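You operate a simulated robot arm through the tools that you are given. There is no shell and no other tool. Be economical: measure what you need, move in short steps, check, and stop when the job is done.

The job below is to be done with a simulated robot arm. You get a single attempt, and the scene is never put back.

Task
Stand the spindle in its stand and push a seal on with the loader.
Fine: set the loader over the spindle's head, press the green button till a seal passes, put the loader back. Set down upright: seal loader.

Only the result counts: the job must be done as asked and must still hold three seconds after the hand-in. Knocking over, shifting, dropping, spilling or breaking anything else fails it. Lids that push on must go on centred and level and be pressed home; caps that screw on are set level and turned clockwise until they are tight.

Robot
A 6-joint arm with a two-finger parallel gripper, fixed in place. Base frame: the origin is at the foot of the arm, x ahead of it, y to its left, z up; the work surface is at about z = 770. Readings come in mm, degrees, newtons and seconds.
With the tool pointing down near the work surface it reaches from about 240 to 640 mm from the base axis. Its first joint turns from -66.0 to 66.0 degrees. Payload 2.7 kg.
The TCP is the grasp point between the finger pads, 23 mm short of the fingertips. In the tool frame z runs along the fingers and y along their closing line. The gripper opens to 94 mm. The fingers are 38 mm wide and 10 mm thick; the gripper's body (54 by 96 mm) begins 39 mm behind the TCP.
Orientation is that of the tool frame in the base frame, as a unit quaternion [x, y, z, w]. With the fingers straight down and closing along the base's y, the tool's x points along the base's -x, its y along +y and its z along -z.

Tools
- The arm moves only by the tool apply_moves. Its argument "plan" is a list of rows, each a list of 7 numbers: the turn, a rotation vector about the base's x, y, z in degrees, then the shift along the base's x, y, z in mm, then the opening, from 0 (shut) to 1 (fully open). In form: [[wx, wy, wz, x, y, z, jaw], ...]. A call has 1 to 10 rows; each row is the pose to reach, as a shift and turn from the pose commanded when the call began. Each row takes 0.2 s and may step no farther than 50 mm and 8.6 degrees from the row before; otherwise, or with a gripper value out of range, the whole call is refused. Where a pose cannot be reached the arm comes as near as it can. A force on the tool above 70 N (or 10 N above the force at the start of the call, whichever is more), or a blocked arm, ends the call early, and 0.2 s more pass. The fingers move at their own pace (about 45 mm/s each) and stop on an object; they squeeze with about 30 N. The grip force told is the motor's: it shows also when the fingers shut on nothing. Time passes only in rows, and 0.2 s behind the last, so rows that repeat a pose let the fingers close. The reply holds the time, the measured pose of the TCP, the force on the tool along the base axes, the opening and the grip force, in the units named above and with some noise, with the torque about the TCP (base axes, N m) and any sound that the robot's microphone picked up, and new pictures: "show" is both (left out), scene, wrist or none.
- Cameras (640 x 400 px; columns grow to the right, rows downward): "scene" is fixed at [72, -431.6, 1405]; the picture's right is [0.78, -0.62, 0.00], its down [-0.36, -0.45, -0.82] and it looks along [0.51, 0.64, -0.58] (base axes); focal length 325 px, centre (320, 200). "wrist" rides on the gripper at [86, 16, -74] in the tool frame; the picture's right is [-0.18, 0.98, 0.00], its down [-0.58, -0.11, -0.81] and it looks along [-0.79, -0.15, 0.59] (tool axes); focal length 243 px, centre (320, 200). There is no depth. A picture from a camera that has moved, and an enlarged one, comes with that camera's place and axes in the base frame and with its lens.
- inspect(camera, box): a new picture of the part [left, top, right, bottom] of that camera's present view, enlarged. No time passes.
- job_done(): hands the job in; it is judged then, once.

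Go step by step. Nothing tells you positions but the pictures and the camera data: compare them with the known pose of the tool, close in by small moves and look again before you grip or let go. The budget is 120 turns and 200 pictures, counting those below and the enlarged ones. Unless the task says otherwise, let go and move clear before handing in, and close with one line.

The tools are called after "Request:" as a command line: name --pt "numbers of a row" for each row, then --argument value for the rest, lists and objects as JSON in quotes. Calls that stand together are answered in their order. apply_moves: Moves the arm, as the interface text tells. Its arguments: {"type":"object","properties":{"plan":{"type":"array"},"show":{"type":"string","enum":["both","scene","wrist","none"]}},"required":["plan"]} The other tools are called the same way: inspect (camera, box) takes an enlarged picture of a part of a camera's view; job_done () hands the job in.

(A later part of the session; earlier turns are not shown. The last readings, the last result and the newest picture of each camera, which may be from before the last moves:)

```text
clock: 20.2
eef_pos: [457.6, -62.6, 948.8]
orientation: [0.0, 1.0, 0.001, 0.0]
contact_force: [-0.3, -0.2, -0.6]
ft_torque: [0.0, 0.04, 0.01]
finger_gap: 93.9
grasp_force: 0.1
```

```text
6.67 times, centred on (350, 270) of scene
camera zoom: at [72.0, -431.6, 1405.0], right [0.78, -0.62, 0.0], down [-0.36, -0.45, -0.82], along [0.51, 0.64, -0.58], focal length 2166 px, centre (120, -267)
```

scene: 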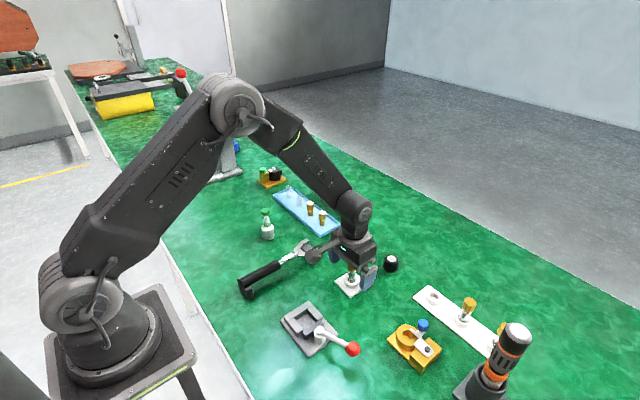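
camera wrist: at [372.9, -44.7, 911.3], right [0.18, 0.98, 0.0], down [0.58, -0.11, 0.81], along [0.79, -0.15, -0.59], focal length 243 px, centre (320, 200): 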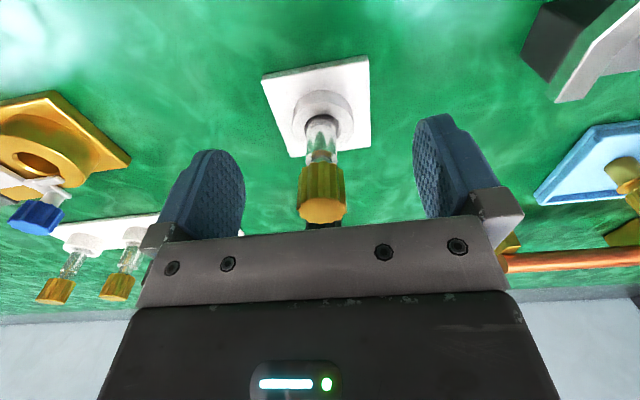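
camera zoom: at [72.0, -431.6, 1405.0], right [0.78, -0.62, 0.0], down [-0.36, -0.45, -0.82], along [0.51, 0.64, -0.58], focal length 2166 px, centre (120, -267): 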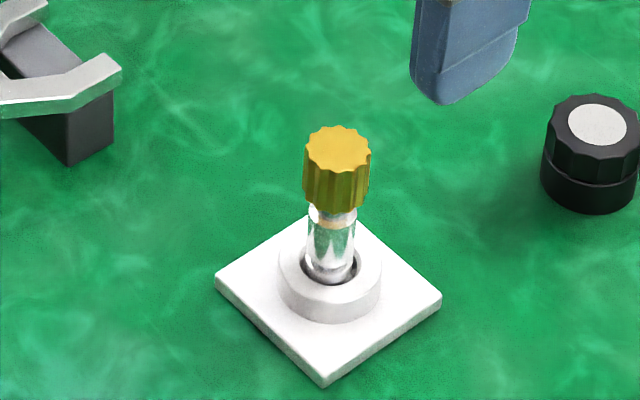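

The spindle stands upright, its head at about (465,-60.5), top z ≈ 847. Now I go to look at the loader closely.

Request:
apply_moves --pt "0 0 0 -22 38 0 1" --pt "0 0 0 -44 78 0 1" --pt "0 0 0 -67 118 0 1" --pt "0 0 0 -90 158 0 1" --pt "0 0 0 -113 198 0 1" --pt "0 0 0 -136 237 0 1" --pt "0 0 0 -155 275 0 1" --pt "0 0 0 -155 275 -35 1" --pt "0 0 0 -155 275 -35 1" --show "wrist"

Request:
inspect --camera "wrist" --box '[256, 120, 384, 240]'

Request:
inspect --camera "scene" --box '[245, 200, 289, 244]'

```text
clock: 22.2
eef_pos: [304.5, 216.0, 912.5]
orientation: [0.0, 1.0, 0.0, 0.0]
contact_force: [-0.2, 0.2, 0.3]
ft_torque: [-0.01, -0.02, 0.03]
finger_gap: 93.7
grasp_force: 0.0
camera wrist: at [216.7, 233.2, 987.3], right [0.18, 0.98, 0.0], down [0.58, -0.11, 0.81], along [0.79, -0.15, -0.59], focal length 243 px, centre (320, 200)
```

wrist: 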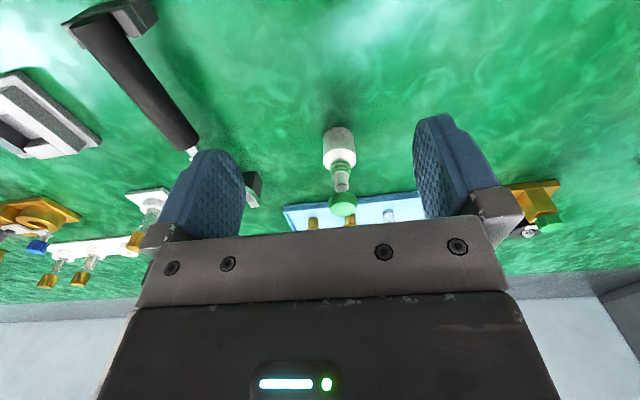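

```text
3.33 times, centred on (320, 180) of wrist
camera zoom: at [216.7, 233.2, 987.3], right [0.18, 0.98, 0.0], down [0.58, -0.11, 0.81], along [0.79, -0.15, -0.59], focal length 809 px, centre (320, 267)
```

zoom: 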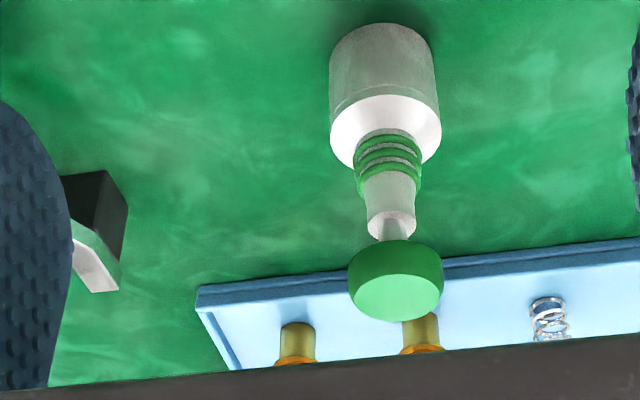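

```text
9.09 times, centred on (267, 222) of scene
camera zoom: at [72.0, -431.6, 1405.0], right [0.78, -0.62, 0.0], down [-0.36, -0.45, -0.82], along [0.51, 0.64, -0.58], focal length 2954 px, centre (802, 0)
```

zoom: 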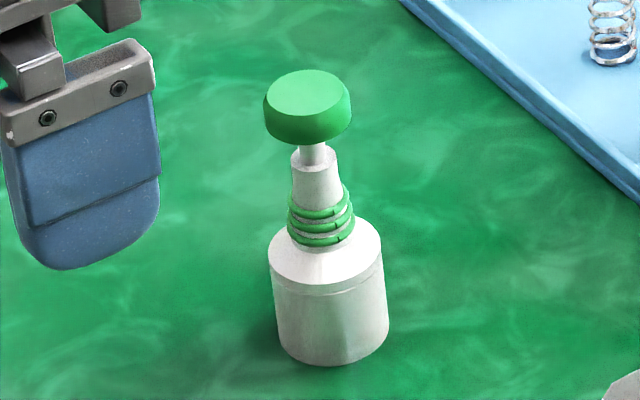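

Loader: body Ø≈36 at (398,218), rings on the neck, button Ø≈26 with top at z≈864. A top-down grip can only take the button, so I'll hold the loader by it and position above it first.

Request:
apply_moves --pt "0 0 0 35 1 0 1" --pt "0 0 0 70 2 0 1" --pt "0 0 0 94 2.5 -2 1" --pt "0 0 0 94 2.5 -2 1" --show "wrist"

Request:
inspect --camera "wrist" --box '[240, 70, 400, 170]'

```text
clock: 23.2
eef_pos: [399.9, 215.4, 909.1]
orientation: [0.001, 1.0, 0.001, 0.0]
contact_force: [-0.1, 0.4, -0.4]
ft_torque: [0.0, 0.01, 0.0]
finger_gap: 94.1
grasp_force: 0.0
camera wrist: at [313.9, 231.6, 984.4], right [0.18, 0.98, 0.0], down [0.58, -0.11, 0.81], along [0.79, -0.15, -0.59], focal length 243 px, centre (320, 200)
```

wrist: 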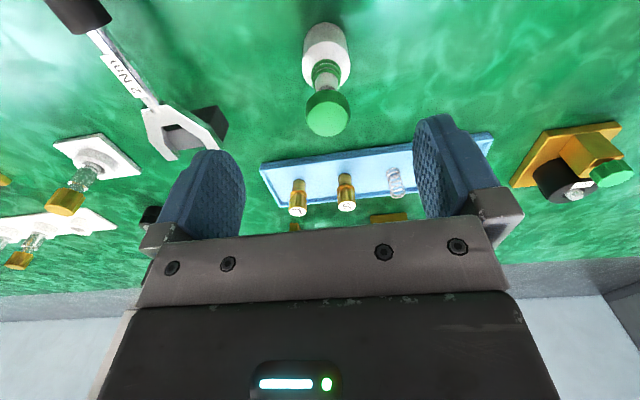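

```text
4.00 times, centred on (320, 120) of wrist
camera zoom: at [313.9, 231.6, 984.4], right [0.18, 0.98, 0.0], down [0.58, -0.11, 0.81], along [0.79, -0.15, -0.59], focal length 970 px, centre (320, 520)
```

zoom: 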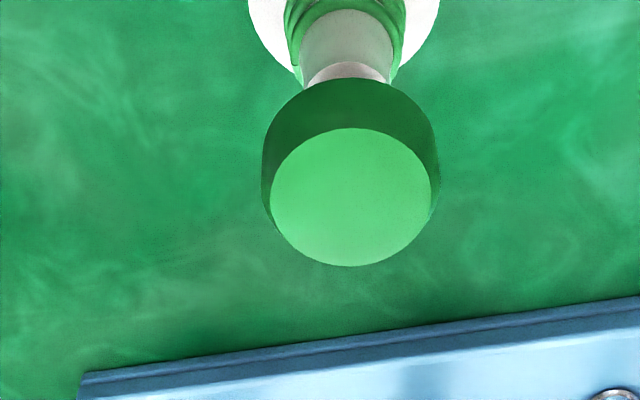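

The button centre is at about (398.3,220.2). I shift +4 in y, descend to z≈858 and close on the button.

Request:
apply_moves --pt "0 0 0 -1 4 0 1" --pt "0 0 0 -1 4 -25 1" --pt "0 0 0 -1 4 -51 1" --pt "0 0 0 -1 4 -51 1" --show "wrist"

Request:
inspect --camera "wrist" --box '[240, 120, 400, 240]'

Request:
inspect --camera "scene" --box '[230, 180, 310, 250]'

```text
clock: 24.2
eef_pos: [396.3, 220.8, 859.6]
orientation: [0.001, 1.0, 0.0, 0.002]
contact_force: [0.2, -0.1, 0.1]
ft_torque: [0.0, 0.01, 0.0]
finger_gap: 94.0
grasp_force: 0.1
camera wrist: at [311.5, 235.7, 934.2], right [0.18, 0.98, 0.0], down [0.58, -0.11, 0.81], along [0.79, -0.15, -0.59], focal length 243 px, centre (320, 200)
```

wrist: 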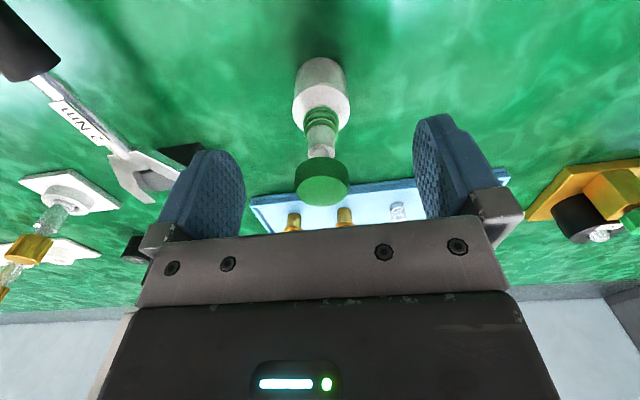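

```text
3.33 times, centred on (320, 180) of wrist
camera zoom: at [311.5, 235.7, 934.2], right [0.18, 0.98, 0.0], down [0.58, -0.11, 0.81], along [0.79, -0.15, -0.59], focal length 809 px, centre (320, 267)
```

zoom: 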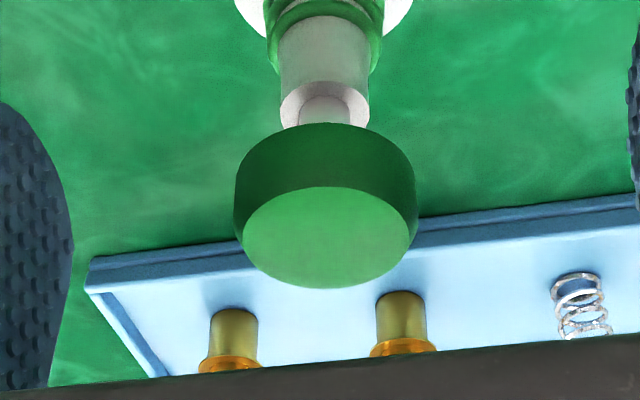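

```text
5.71 times, centred on (270, 215) of scene
camera zoom: at [72.0, -431.6, 1405.0], right [0.78, -0.62, 0.0], down [-0.36, -0.45, -0.82], along [0.51, 0.64, -0.58], focal length 1857 px, centre (606, 114)
```

zoom: 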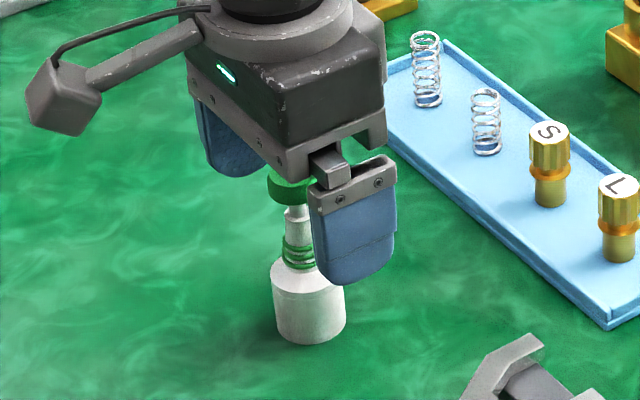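

The button is between the pads. I shift +1.5 in x and close.

Request:
apply_moves --pt "0 0 0 1.5 0 0 1" --pt "0 0 0 1.5 0 0 0.3" --pt "0 0 0 1.5 0 0 0.2" --pt "0 0 0 1.5 0 0 0.1" --pt "0 0 0 1.5 0 0 0" --pt "0 0 0 1.5 0 0 0" --pt "0 0 0 1.5 0 0 0" --show "none"

Request:
apply_moves --pt "0 0 0 0 0 5 0" --pt "0 0 0 0 0 15 0" --pt "0 0 0 0 0 30 0" --show "both"

Request:
inspect --camera "scene" --box '[230, 170, 310, 250]'

```text
clock: 25.8
eef_pos: [398.8, 220.1, 859.6]
orientation: [0.0, 1.0, 0.0, 0.0]
contact_force: [-0.8, -0.3, 0.6]
ft_torque: [-0.04, 0.02, 0.03]
finger_gap: 23.5
grasp_force: 30.1
```

```text
clock: 26.6
eef_pos: [399.1, 220.5, 888.3]
orientation: [0.0, 1.0, 0.001, 0.001]
contact_force: [0.1, -0.7, -0.5]
ft_torque: [-0.02, -0.04, 0.0]
finger_gap: 23.4
grasp_force: 30.0
camera wrist: at [313.2, 236.3, 963.2], right [0.18, 0.98, 0.0], down [0.58, -0.11, 0.81], along [0.79, -0.15, -0.59], focal length 243 px, centre (320, 200)
```

scene: 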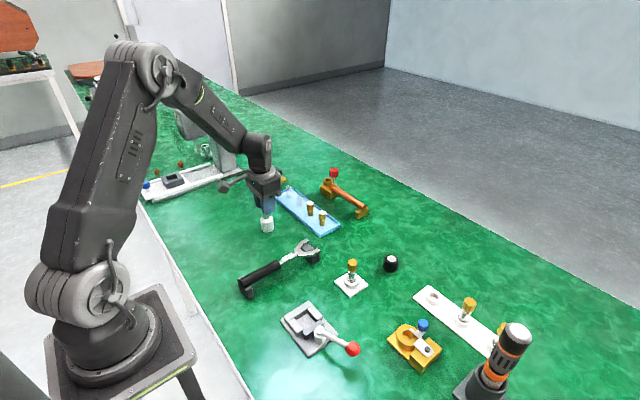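
wrist: 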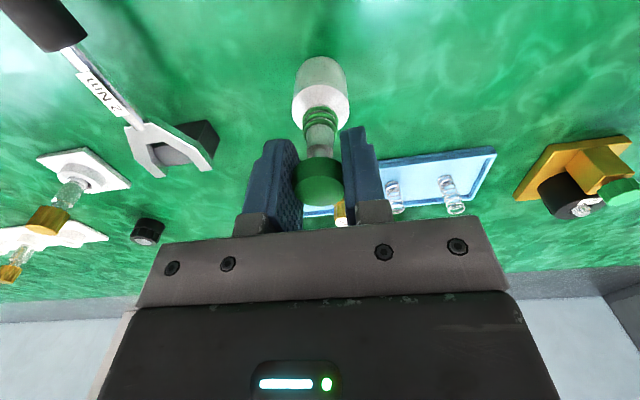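

```text
5.00 times, centred on (270, 210) of scene
camera zoom: at [72.0, -431.6, 1405.0], right [0.78, -0.62, 0.0], down [-0.36, -0.45, -0.82], along [0.51, 0.64, -0.58], focal length 1625 px, centre (570, 150)
```

zoom: 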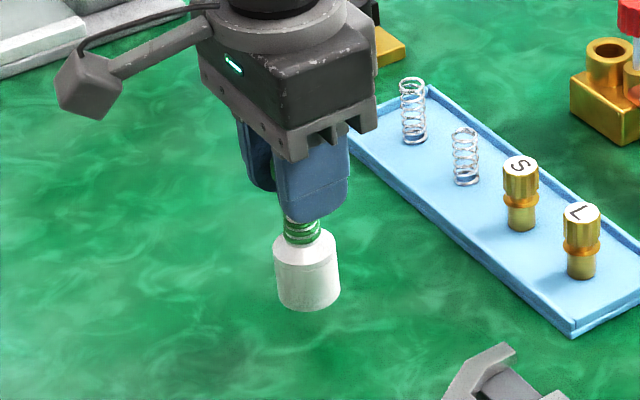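

The loader hangs securely from the button (its place: TCP (398.8,220.1,859.6)). I carry it high to the spindle.

Request:
apply_moves --pt "0 0 0 0 0 45 0" --pt "0 0 0 0 0 90 0" --pt "0 0 0 8 -35 100 0" --pt "0 0 0 18 -78 100 0" --pt "0 0 0 28 -121 100 0" --pt "0 0 0 38 -164 100 0" --pt "0 0 0 48 -207 100 0" --pt "0 0 0 57 -248 100 0" --pt "0 0 0 66 -280 100 0" --pt "0 0 0 66 -280 100 0" --show "both"

Request:
inspect --camera "scene" --box '[310, 200, 400, 300]'

Request:
inspect --camera "wrist" --box '[240, 20, 400, 140]'

```text
clock: 28.8
eef_pos: [464.0, -58.6, 990.4]
orientation: [0.001, 1.0, 0.001, 0.001]
contact_force: [0.5, -0.1, -1.2]
ft_torque: [-0.01, 0.0, 0.0]
finger_gap: 23.3
grasp_force: 29.8
camera wrist: at [378.0, -41.9, 1064.1], right [0.18, 0.98, 0.0], down [0.58, -0.11, 0.81], along [0.79, -0.15, -0.59], focal length 243 px, centre (320, 200)
```

scene: 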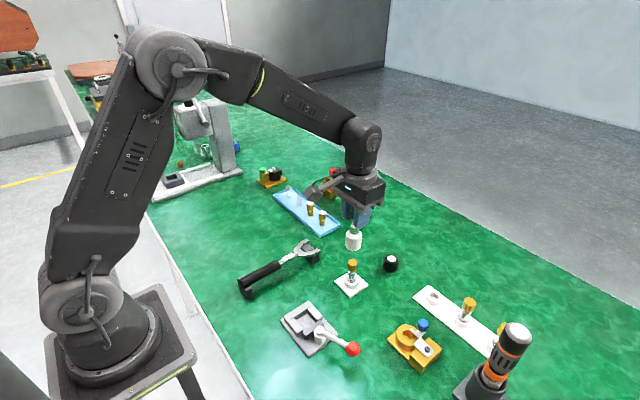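
wrist: 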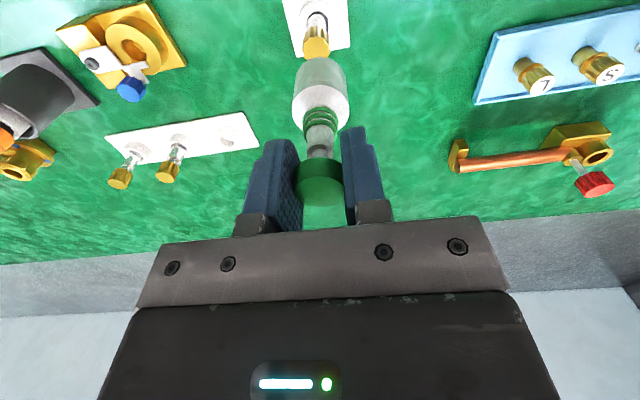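

```text
4.00 times, centred on (355, 250) of scene
camera zoom: at [72.0, -431.7, 1405.0], right [0.78, -0.62, 0.0], down [-0.36, -0.45, -0.82], along [0.51, 0.64, -0.58], focal length 1300 px, centre (180, 0)
```

zoom: 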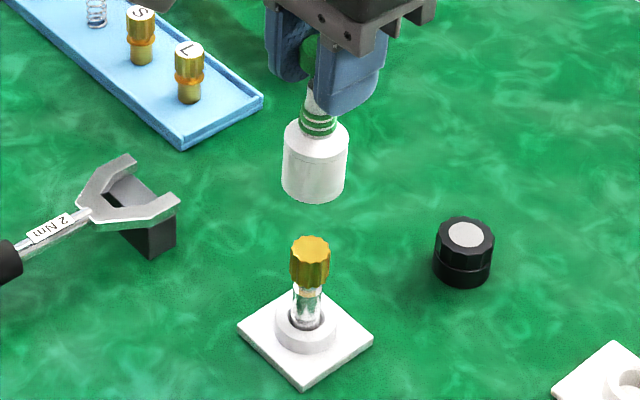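

```text
3.33 times, centred on (320, 80) of wrist
camera zoom: at [378.0, -41.9, 1064.1], right [0.18, 0.98, 0.0], down [0.58, -0.11, 0.81], along [0.79, -0.15, -0.59], focal length 809 px, centre (320, 600)
```

zoom: 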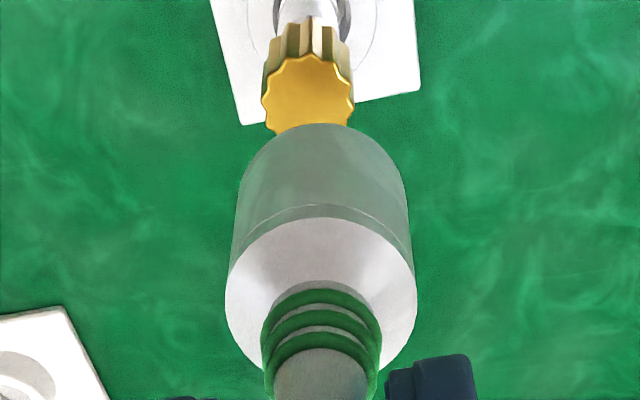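

The loader needs about -2.8 mm in y. I lower it until it's just above the knob and check.

Request:
apply_moves --pt "0 0 0 0 -2.8 -20 0" --pt "0 0 0 0 -2.8 -42 0" --pt "0 0 0 0 -2.8 -42 0" --show "none"

Request:
inspect --camera "scene" --box '[320, 225, 384, 300]'

Request:
inspect --camera "wrist" --box '[240, 20, 400, 140]'

```text
clock: 29.6
eef_pos: [463.6, -62.0, 947.7]
orientation: [0.001, 1.0, 0.0, 0.0]
contact_force: [-0.4, 0.4, -0.4]
ft_torque: [0.03, 0.01, -0.02]
finger_gap: 23.3
grasp_force: 30.0
```

```text
5.33 times, centred on (352, 262) of scene
camera zoom: at [72.0, -431.6, 1405.0], right [0.78, -0.62, 0.0], down [-0.36, -0.45, -0.82], along [0.51, 0.64, -0.58], focal length 1733 px, centre (149, -133)
```

zoom: 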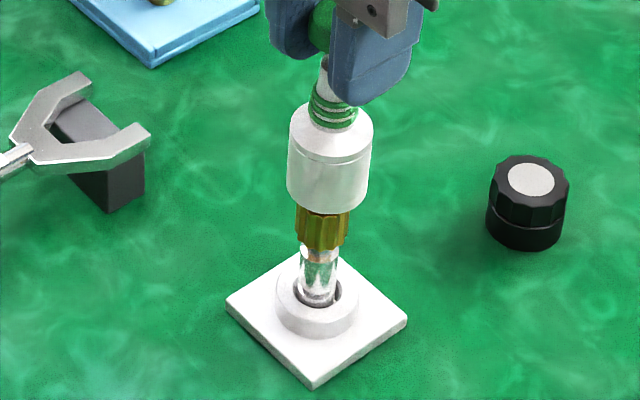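

```text
3.33 times, centred on (320, 80) of wrist
camera zoom: at [378.1, -45.6, 1022.7], right [0.18, 0.98, 0.0], down [0.58, -0.11, 0.81], along [0.79, -0.15, -0.59], focal length 809 px, centre (320, 600)
```

zoom: 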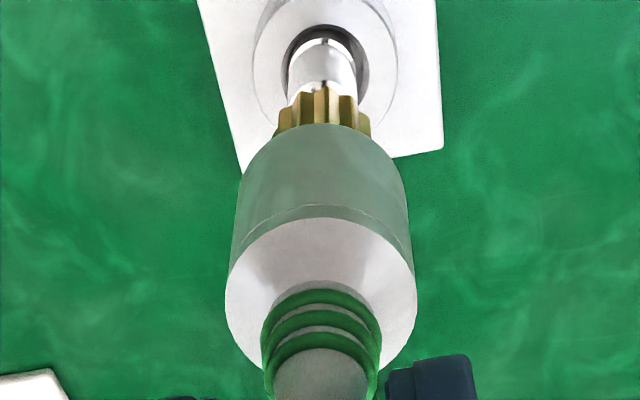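

The loader is about 1.5 mm too far in +x. I correct and lower gently onto the head, watching for contact.

Request:
apply_moves --pt "0 0 0 -1.6 0 0 0" --pt "0 0 0 -1.6 0 -5 0" --pt "0 0 0 -1.6 0 -10 0" --pt "0 0 0 -1.6 0 -10 0" --show "none"

Request:
inspect --camera "scene" --box '[330, 235, 378, 295]'

Request:
inspect --camera "wrist" --box '[240, 20, 400, 140]'

```text
clock: 30.6
eef_pos: [463.6, -62.8, 937.2]
orientation: [0.0, 1.0, 0.001, 0.0]
contact_force: [0.1, 0.2, -1.3]
ft_torque: [0.05, 0.01, 0.04]
finger_gap: 23.4
grasp_force: 30.2
```

```text
6.67 times, centred on (354, 265) of scene
camera zoom: at [72.0, -431.6, 1405.0], right [0.78, -0.62, 0.0], down [-0.36, -0.45, -0.82], along [0.51, 0.64, -0.58], focal length 2166 px, centre (93, -233)
```

zoom: 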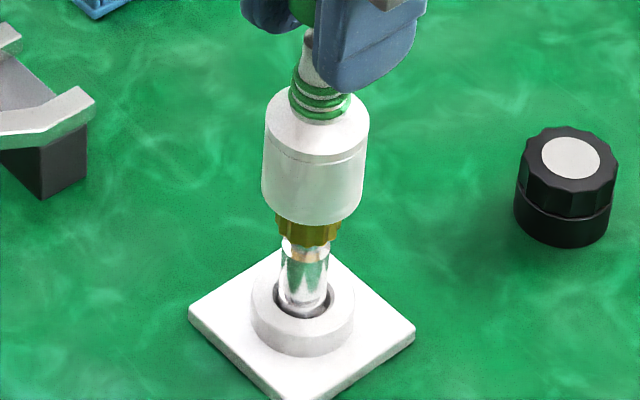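

```text
3.33 times, centred on (320, 80) of wrist
camera zoom: at [377.0, -45.9, 1011.9], right [0.18, 0.98, 0.0], down [0.58, -0.11, 0.81], along [0.79, -0.15, -0.59], focal length 809 px, centre (320, 600)
```

zoom: 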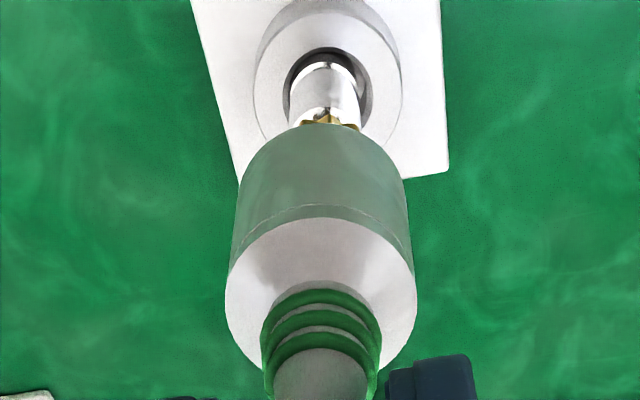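

Alignment looks good, and the body is at knob-top height with no contact yet. I continue down slowly.

Request:
apply_moves --pt "0 0 0 -0.4 0 -3 0" --pt "0 0 0 -0.4 0 -6 0" --pt "0 0 0 -0.4 0 -9 0" --pt "0 0 0 -0.4 0 -9 0" --show "none"

Request:
inspect --camera "scene" --box '[330, 235, 378, 295]'

```text
clock: 31.6
eef_pos: [463.9, -61.3, 927.8]
orientation: [0.0, 1.0, 0.001, 0.001]
contact_force: [0.7, 0.3, -1.1]
ft_torque: [0.01, -0.02, -0.01]
finger_gap: 23.6
grasp_force: 29.6
```

```text
6.67 times, centred on (354, 265) of scene
camera zoom: at [72.0, -431.6, 1405.0], right [0.78, -0.62, 0.0], down [-0.36, -0.45, -0.82], along [0.51, 0.64, -0.58], focal length 2166 px, centre (93, -233)
```

zoom: 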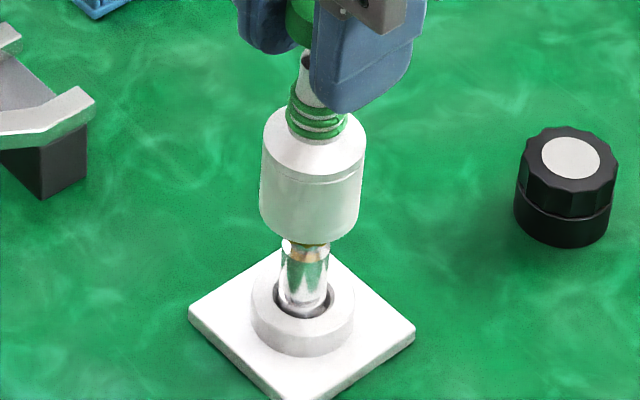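

The knob is inside the bore with no resistance. I continue down.

Request:
apply_moves --pt "0 0 0 0 0 -4 0" --pt "0 0 0 0 0 -8 0" --pt "0 0 0 0 0 -12 0" --pt "0 0 0 0 0 -15 0" --pt "0 0 0 0 0 -15 0" --show "none"

Request:
inspect --camera "scene" --box '[330, 235, 378, 295]'

```text
clock: 32.8
eef_pos: [463.8, -63.0, 912.2]
orientation: [0.0, 1.0, 0.0, 0.0]
contact_force: [0.3, -0.1, -1.3]
ft_torque: [0.0, 0.03, 0.03]
finger_gap: 23.6
grasp_force: 30.4
```

```text
6.67 times, centred on (354, 265) of scene
camera zoom: at [72.0, -431.6, 1405.0], right [0.78, -0.62, 0.0], down [-0.36, -0.45, -0.82], along [0.51, 0.64, -0.58], focal length 2166 px, centre (93, -233)
```

zoom: 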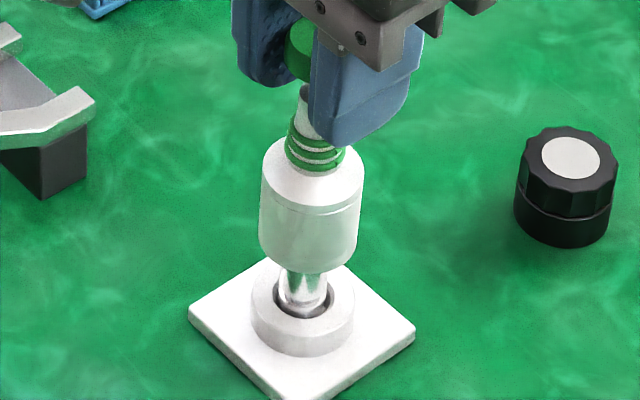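

Still free; I continue down in small steps until contact.

Request:
apply_moves --pt "0 0 0 0 0 -4 0" --pt "0 0 0 0 0 -8 0" --pt "0 0 0 0 0 -12 0" --pt "0 0 0 0 0 -12 0" --show "none"

Request:
inspect --camera "scene" --box '[330, 235, 378, 295]'

```text
clock: 33.8
eef_pos: [462.6, -63.2, 900.5]
orientation: [0.0, 1.0, 0.001, 0.001]
contact_force: [0.0, -0.1, 2.8]
ft_torque: [0.01, -0.07, 0.01]
finger_gap: 23.4
grasp_force: 29.8
```

```text
6.67 times, centred on (354, 265) of scene
camera zoom: at [72.0, -431.6, 1405.0], right [0.78, -0.62, 0.0], down [-0.36, -0.45, -0.82], along [0.51, 0.64, -0.58], focal length 2166 px, centre (93, -233)
```

zoom: 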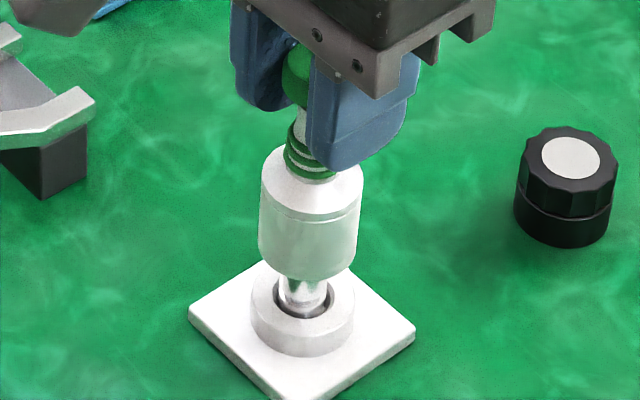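

The loader is seated (body stopped, button already moving in). I keep pressing the button down and listen.

Request:
apply_moves --pt "0 0 0 0 0 -1.5 0" --pt "0 0 0 0 0 -3 0" --pt "0 0 0 0 0 -3 0" --show "none"

Request:
inspect --camera "scene" --box '[330, 235, 378, 295]'

Request:
inspect --camera "wrist" --box '[240, 40, 400, 240]'

```text
clock: 34.6
eef_pos: [463.2, -62.1, 897.8]
orientation: [0.0, 1.0, 0.001, 0.001]
contact_force: [0.1, -0.1, 3.3]
ft_torque: [0.03, -0.06, 0.02]
finger_gap: 23.6
grasp_force: 29.6
```

```text
6.67 times, centred on (354, 265) of scene
camera zoom: at [72.0, -431.6, 1405.0], right [0.78, -0.62, 0.0], down [-0.36, -0.45, -0.82], along [0.51, 0.64, -0.58], focal length 2166 px, centre (93, -233)
```

zoom: 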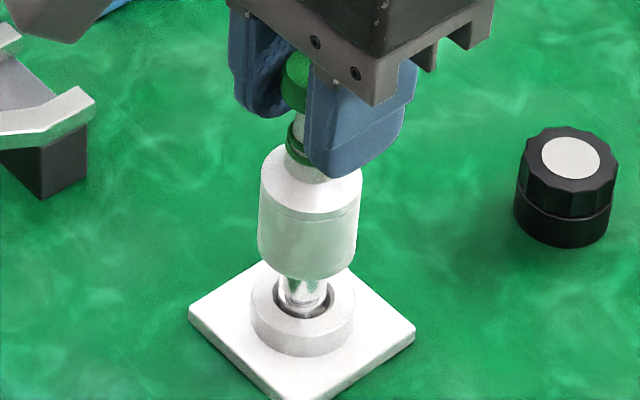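

```text
2.00 times, centred on (320, 140) of wrist
camera zoom: at [376.6, -45.4, 973.1], right [0.18, 0.98, 0.0], down [0.58, -0.11, 0.81], along [0.79, -0.15, -0.59], focal length 485 px, centre (320, 320)
```

zoom: 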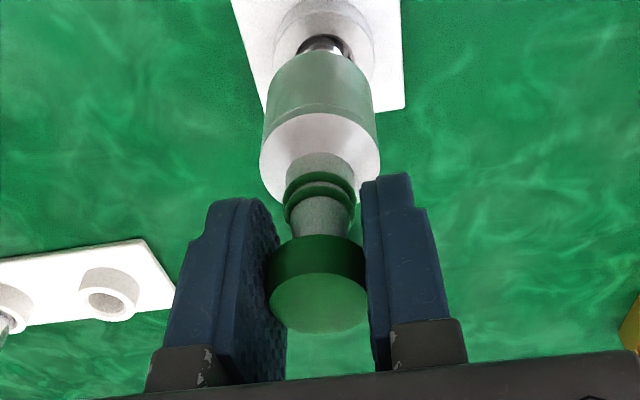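

Only two rings seem left on the neck, so I zoom in to see whether a seal already passed.

Request:
inspect --camera "wrist" --box '[290, 50, 360, 170]'

Request:
inspect --camera "scene" --box '[338, 245, 370, 285]'

```text
3.33 times, centred on (325, 110) of wrist
camera zoom: at [376.6, -45.4, 973.1], right [0.18, 0.98, 0.0], down [0.58, -0.11, 0.81], along [0.79, -0.15, -0.59], focal length 809 px, centre (303, 500)
```

zoom: 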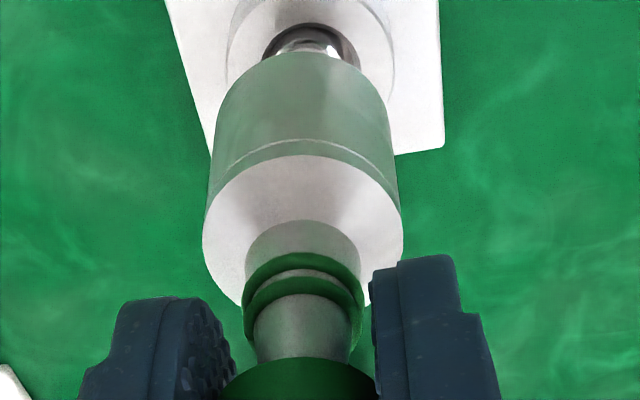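

```text
10.00 times, centred on (354, 265) of scene
camera zoom: at [72.0, -431.6, 1405.0], right [0.78, -0.62, 0.0], down [-0.36, -0.45, -0.82], along [0.51, 0.64, -0.58], focal length 3250 px, centre (-20, -450)
```

zoom: 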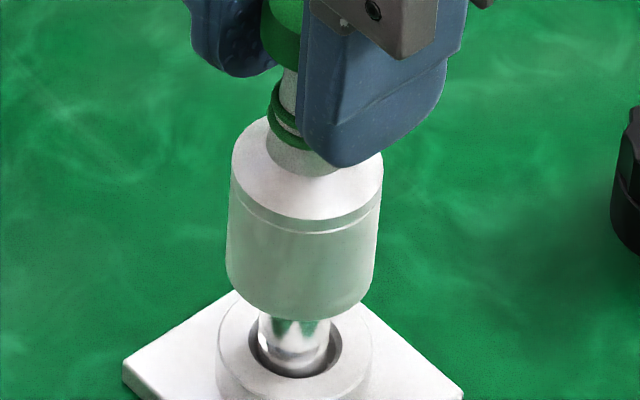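

The lowest ring has gone from the neck, so one seal has passed. I raise the loader to release the button and see the spindle.

Request:
apply_moves --pt "0 0 0 0 0 5 0" --pt "0 0 0 0 0 12 0" --pt "0 0 0 0 0 25 0" --pt "0 0 0 0 0 40 0" --pt "0 0 0 0 0 60 0" --pt "0 0 0 0 0 85 0" --pt "0 0 0 0 0 85 0" --show "scene"

Request:
inspect --camera "scene" --box '[330, 235, 378, 295]'

Request:
inspect --camera "wrist" --box '[260, 0, 380, 180]'

```text
clock: 36.2
eef_pos: [463.7, -63.4, 985.0]
orientation: [0.0, 1.0, 0.001, 0.0]
contact_force: [0.7, 0.5, -0.9]
ft_torque: [0.01, 0.0, -0.03]
finger_gap: 23.7
grasp_force: 30.3
```

scene: 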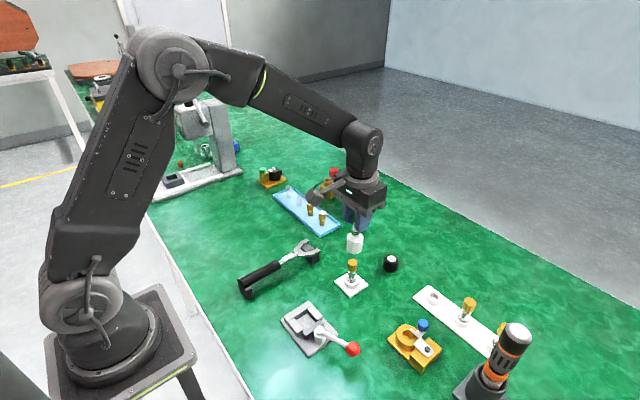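

```text
6.67 times, centred on (354, 265) of scene
camera zoom: at [72.0, -431.6, 1405.0], right [0.78, -0.62, 0.0], down [-0.36, -0.45, -0.82], along [0.51, 0.64, -0.58], focal length 2166 px, centre (93, -233)
```

zoom: 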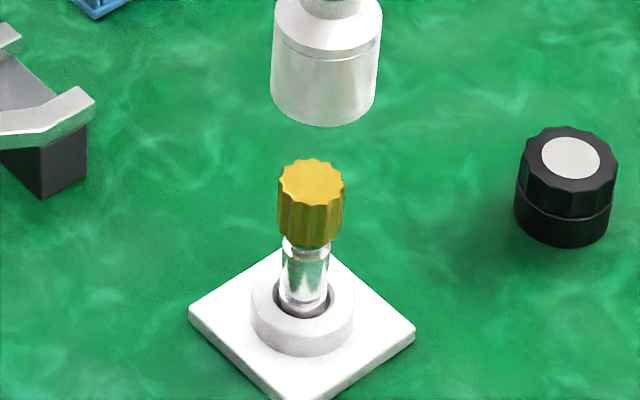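

```text
2.22 times, centred on (320, 90) of wrist
camera zoom: at [376.6, -46.9, 1059.9], right [0.18, 0.98, 0.0], down [0.58, -0.11, 0.81], along [0.79, -0.15, -0.59], focal length 539 px, centre (320, 444)
```

zoom: 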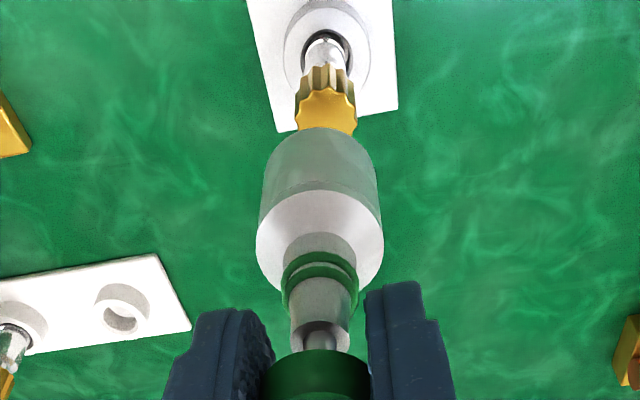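

The loader now carries two rings. I look hard for the seal on the spindle.

Request:
inspect --camera "scene" --box '[340, 258, 364, 290]'

Request:
inspect --camera "wrist" --box '[300, 0, 345, 60]'

Request:
inspect --camera "wrist" --box '[296, 90, 346, 165]'

```text
12.50 times, centred on (352, 274) of scene
camera zoom: at [72.0, -431.6, 1405.0], right [0.78, -0.62, 0.0], down [-0.36, -0.45, -0.82], along [0.51, 0.64, -0.58], focal length 4062 px, centre (-80, -725)
```

zoom: 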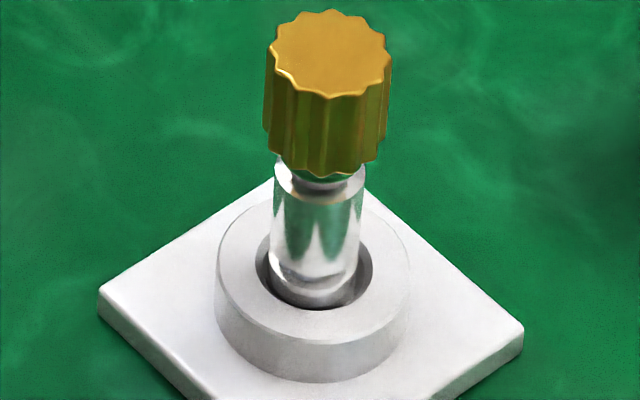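

```text
6.67 times, centred on (322, 30) of wrist
camera zoom: at [376.6, -46.9, 1059.9], right [0.18, 0.98, 0.0], down [0.58, -0.11, 0.81], along [0.79, -0.15, -0.59], focal length 1618 px, centre (303, 1333)
```

zoom: 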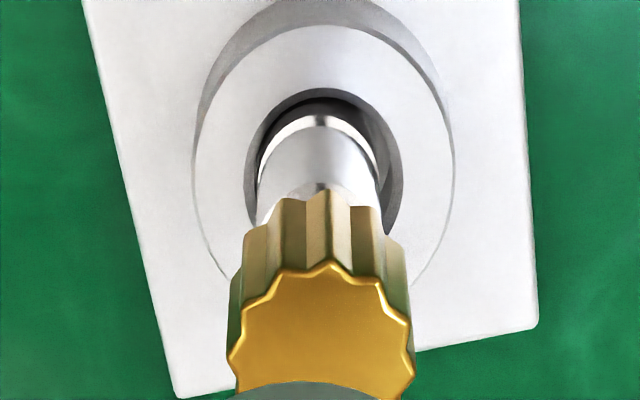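

```text
5.33 times, centred on (321, 128) of wrist
camera zoom: at [376.6, -46.9, 1059.9], right [0.18, 0.98, 0.0], down [0.58, -0.11, 0.81], along [0.79, -0.15, -0.59], focal length 1294 px, centre (315, 587)
```

zoom: 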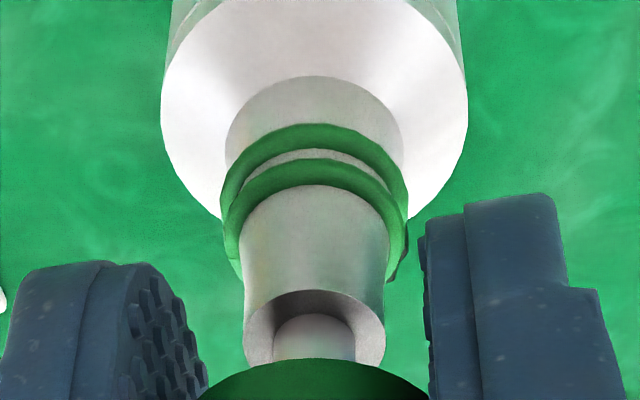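

I can't see it yet; I zoom as tight as possible on the neck beneath the knob and on the groove, from the scene camera.

Request:
inspect --camera "scene" --box '[345, 268, 360, 278]'

Request:
inspect --camera "scene" --box '[345, 276, 360, 286]'

Request:
inspect --camera "scene" --box '[330, 215, 378, 255]'

```text
16.00 times, centred on (352, 273) of scene
camera zoom: at [72.0, -431.6, 1405.0], right [0.78, -0.62, 0.0], down [-0.36, -0.45, -0.82], along [0.51, 0.64, -0.58], focal length 5200 px, centre (-200, -968)
```

zoom: 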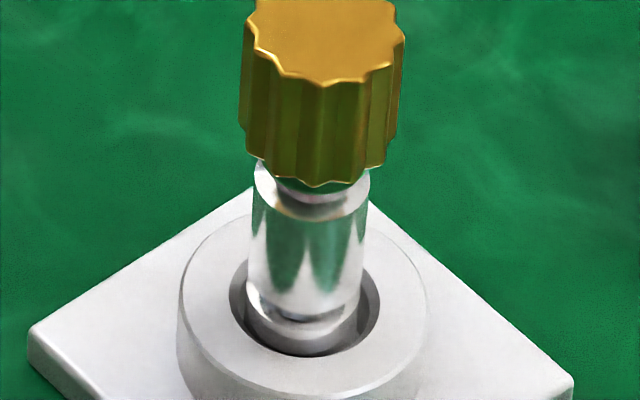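

```text
16.00 times, centred on (352, 281) of scene
camera zoom: at [72.0, -431.6, 1405.0], right [0.78, -0.62, 0.0], down [-0.36, -0.45, -0.82], along [0.51, 0.64, -0.58], focal length 5200 px, centre (-200, -1096)
```

zoom: 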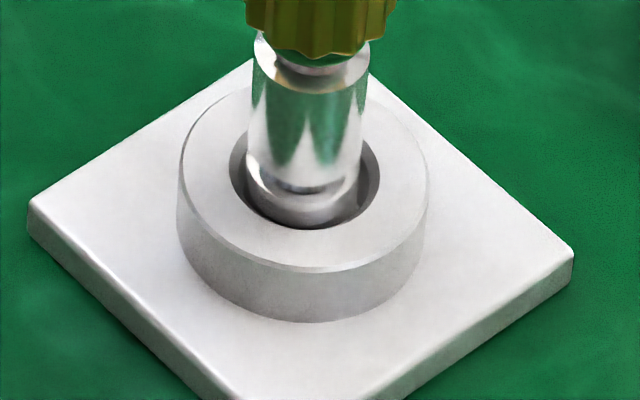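

```text
10.00 times, centred on (354, 235) of scene
camera zoom: at [72.0, -431.6, 1405.0], right [0.78, -0.62, 0.0], down [-0.36, -0.45, -0.82], along [0.51, 0.64, -0.58], focal length 3250 px, centre (-20, -150)
```

zoom: 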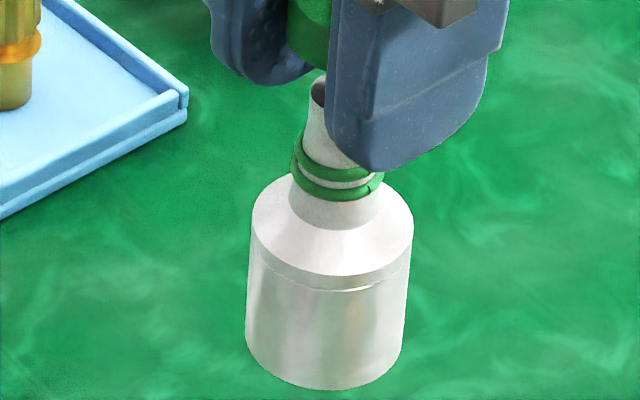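

To tell a seal from a reflection at the neck under the knob, I compare with the rack's spindle at the same zoom.

Request:
inspect --camera "scene" --box '[460, 304, 475, 314]'

Request:
inspect --camera "scene" --box '[350, 271, 355, 275]'

```text
16.00 times, centred on (468, 309) of scene
camera zoom: at [72.0, -431.6, 1405.0], right [0.78, -0.62, 0.0], down [-0.36, -0.45, -0.82], along [0.51, 0.64, -0.58], focal length 5200 px, centre (-2040, -1544)
```

zoom: 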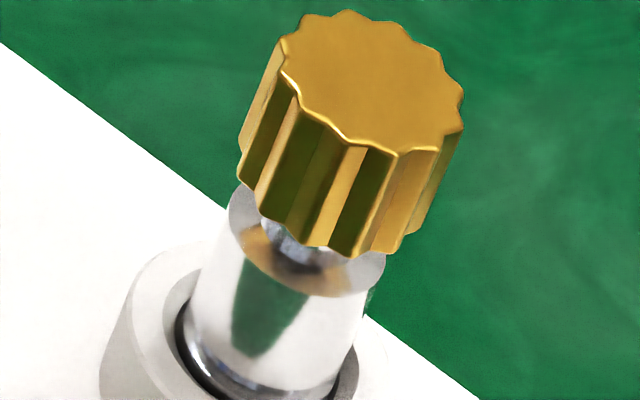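

```text
16.00 times, centred on (352, 273) of scene
camera zoom: at [72.0, -431.6, 1405.0], right [0.78, -0.62, 0.0], down [-0.36, -0.45, -0.82], along [0.51, 0.64, -0.58], focal length 5200 px, centre (-200, -968)
```

zoom: 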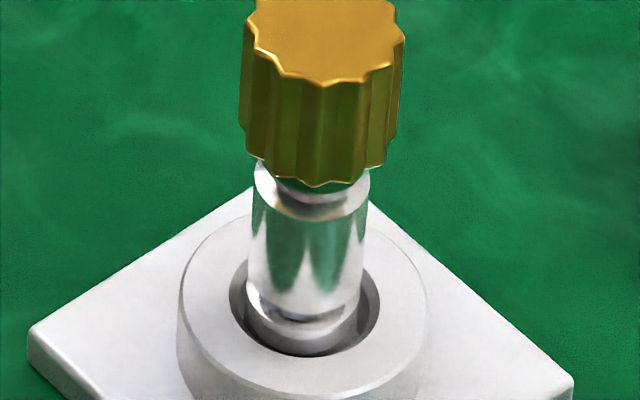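

Ours shows a green band right under the knob that the rack's spindle lacks, so the seal may sit at the neck. I'll set the loader back first, then look from low with the wrist camera.

Request:
apply_moves --pt "0 0 0 -6 35 0 0" --pt "0 0 0 -16 75 0 0" --pt "0 0 0 -26 118 0 0" --pt "0 0 0 -36 161 0 0" --pt "0 0 0 -46 204 0 0" --pt "0 0 0 -56 245 0 0" --pt "0 0 0 -64 283 0 0" --pt "0 0 0 -64 283 -45 0" --pt "0 0 0 -64 283 -85 0" --pt "0 0 0 -64 283 -108 0" --show "both"

Request:
inspect --camera "scene" --box '[235, 190, 299, 250]'

Request:
inspect --camera "scene" --box '[345, 268, 360, 278]'

```text
clock: 38.4
eef_pos: [401.0, 220.8, 873.5]
orientation: [0.001, 1.0, 0.001, 0.001]
contact_force: [0.1, -0.2, -1.6]
ft_torque: [0.0, -0.02, 0.0]
finger_gap: 23.5
grasp_force: 29.8
camera wrist: at [314.3, 236.9, 949.4], right [0.18, 0.98, 0.0], down [0.58, -0.11, 0.81], along [0.79, -0.15, -0.59], focal length 243 px, centre (320, 200)
```

scene: 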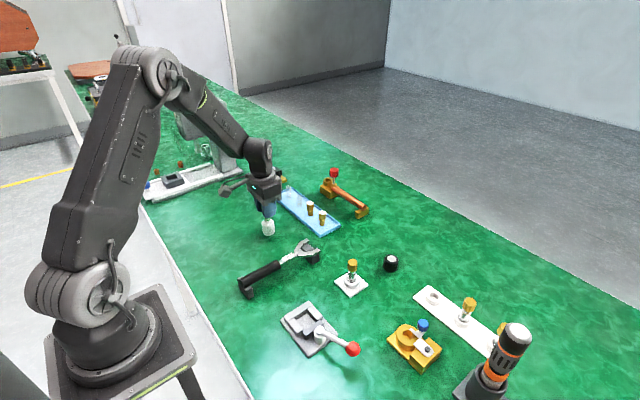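
wrist: 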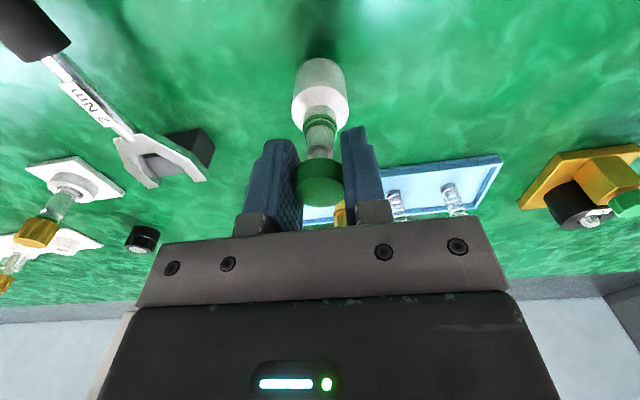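

```text
6.67 times, centred on (267, 220) of scene
camera zoom: at [72.0, -431.6, 1405.0], right [0.78, -0.62, 0.0], down [-0.36, -0.45, -0.82], along [0.51, 0.64, -0.58], focal length 2166 px, centre (673, 67)
```

zoom: 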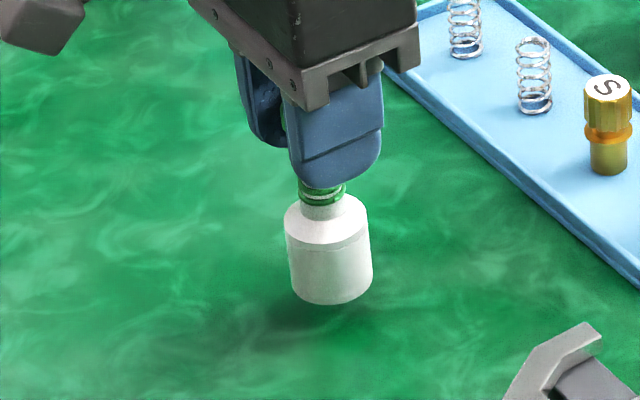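

```text
16.00 times, centred on (352, 273) of scene
camera zoom: at [72.0, -431.6, 1405.0], right [0.78, -0.62, 0.0], down [-0.36, -0.45, -0.82], along [0.51, 0.64, -0.58], focal length 5200 px, centre (-200, -968)
```

zoom: 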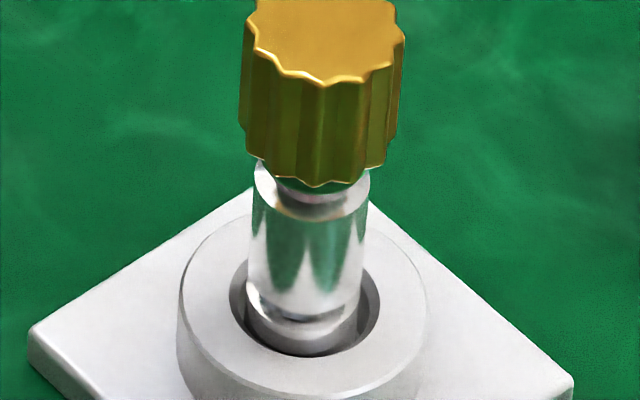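

The loader is over its place, 14 mm above the table. I set it down gently and release.

Request:
apply_moves --pt "0 0 0 -1 0 -6 0" --pt "0 0 0 -1 0 -12 0" --pt "0 0 0 -1 0 -14 0" --pt "0 0 0 -1 0 -14 0" --show "none"

Request:
inspect --camera "scene" --box '[235, 200, 299, 250]'

```text
clock: 39.4
eef_pos: [399.5, 221.1, 861.4]
orientation: [0.0, 1.0, 0.001, 0.0]
contact_force: [-0.3, 0.4, -0.5]
ft_torque: [-0.01, 0.0, -0.01]
finger_gap: 23.5
grasp_force: 29.9
```

```text
8.00 times, centred on (267, 225) of scene
camera zoom: at [72.0, -431.6, 1405.0], right [0.78, -0.62, 0.0], down [-0.36, -0.45, -0.82], along [0.51, 0.64, -0.58], focal length 2600 px, centre (744, 0)
```

zoom: 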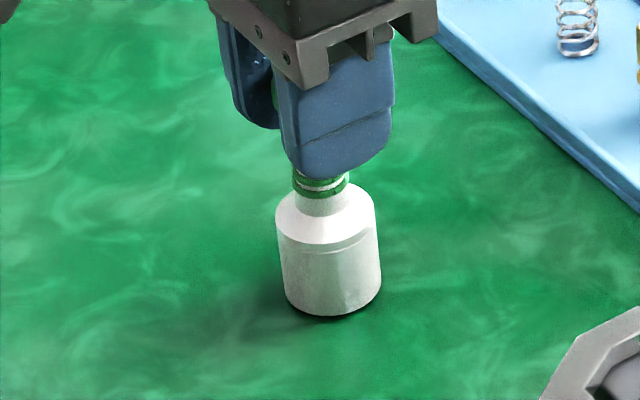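

Nearly down; I lower 1.5 mm more.

Request:
apply_moves --pt "0 0 0 0 0 -1 0" --pt "0 0 0 0 0 -1.5 0" --pt "0 0 0 0 0 -1.5 0" --show "none"

Request:
inspect --camera "scene" --box '[235, 200, 299, 250]'

```text
clock: 40.2
eef_pos: [398.9, 221.0, 859.6]
orientation: [0.0, 1.0, 0.0, 0.001]
contact_force: [0.8, 0.2, -0.4]
ft_torque: [-0.01, 0.03, 0.0]
finger_gap: 23.4
grasp_force: 29.7
```

```text
8.00 times, centred on (267, 225) of scene
camera zoom: at [72.0, -431.6, 1405.0], right [0.78, -0.62, 0.0], down [-0.36, -0.45, -0.82], along [0.51, 0.64, -0.58], focal length 2600 px, centre (744, 0)
```

zoom: 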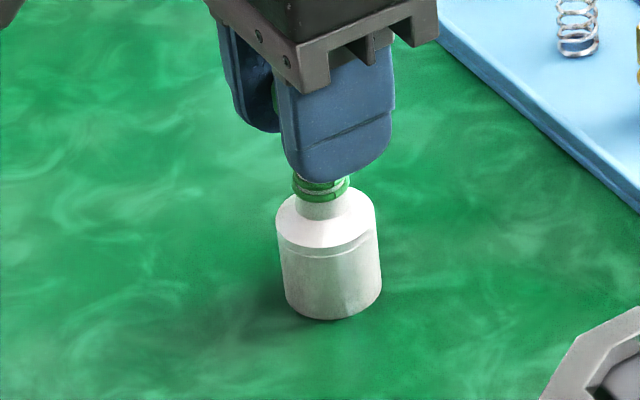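

It stands on the table. I open the fingers and rise.

Request:
apply_moves --pt "0 0 0 0 0 0 0.4" --pt "0 0 0 0 0 0 0.7" --pt "0 0 0 0 0 0 1" --pt "0 0 0 0 0 0 1" --pt "0 0 0 0 0 0 1" --pt "0 0 0 0 0 25 1" --pt "0 0 0 0 0 60 1" --pt "0 0 0 0 0 75 1" --show "scene"

Request:
inspect --camera "scene" --box '[245, 200, 289, 244]'

```text
clock: 42.0
eef_pos: [400.0, 221.5, 935.6]
orientation: [0.0, 1.0, 0.0, -0.001]
contact_force: [0.2, 0.2, -0.2]
ft_torque: [0.04, -0.01, 0.01]
finger_gap: 93.9
grasp_force: 0.0
```

scene: 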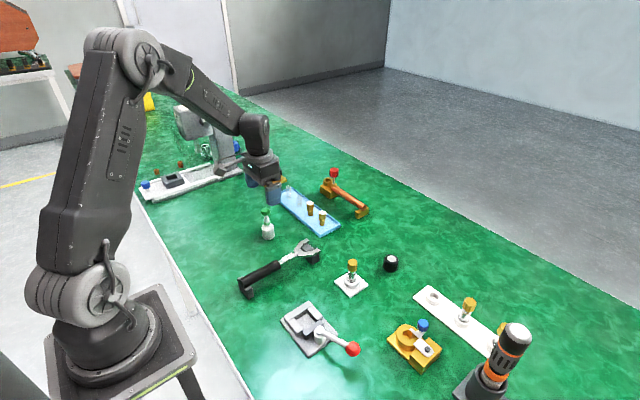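

```text
9.09 times, centred on (267, 222) of scene
camera zoom: at [72.0, -431.6, 1405.0], right [0.78, -0.62, 0.0], down [-0.36, -0.45, -0.82], along [0.51, 0.64, -0.58], focal length 2954 px, centre (802, 0)
```

zoom: 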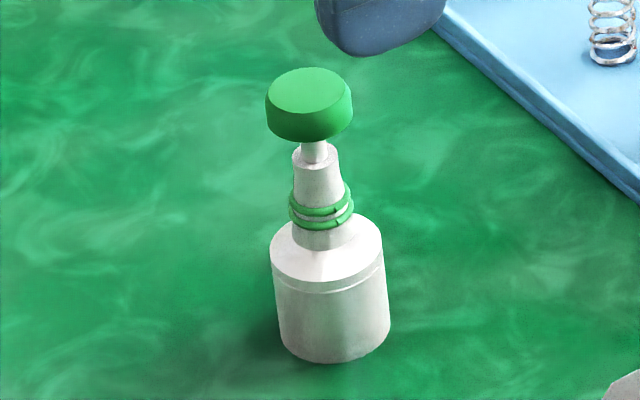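

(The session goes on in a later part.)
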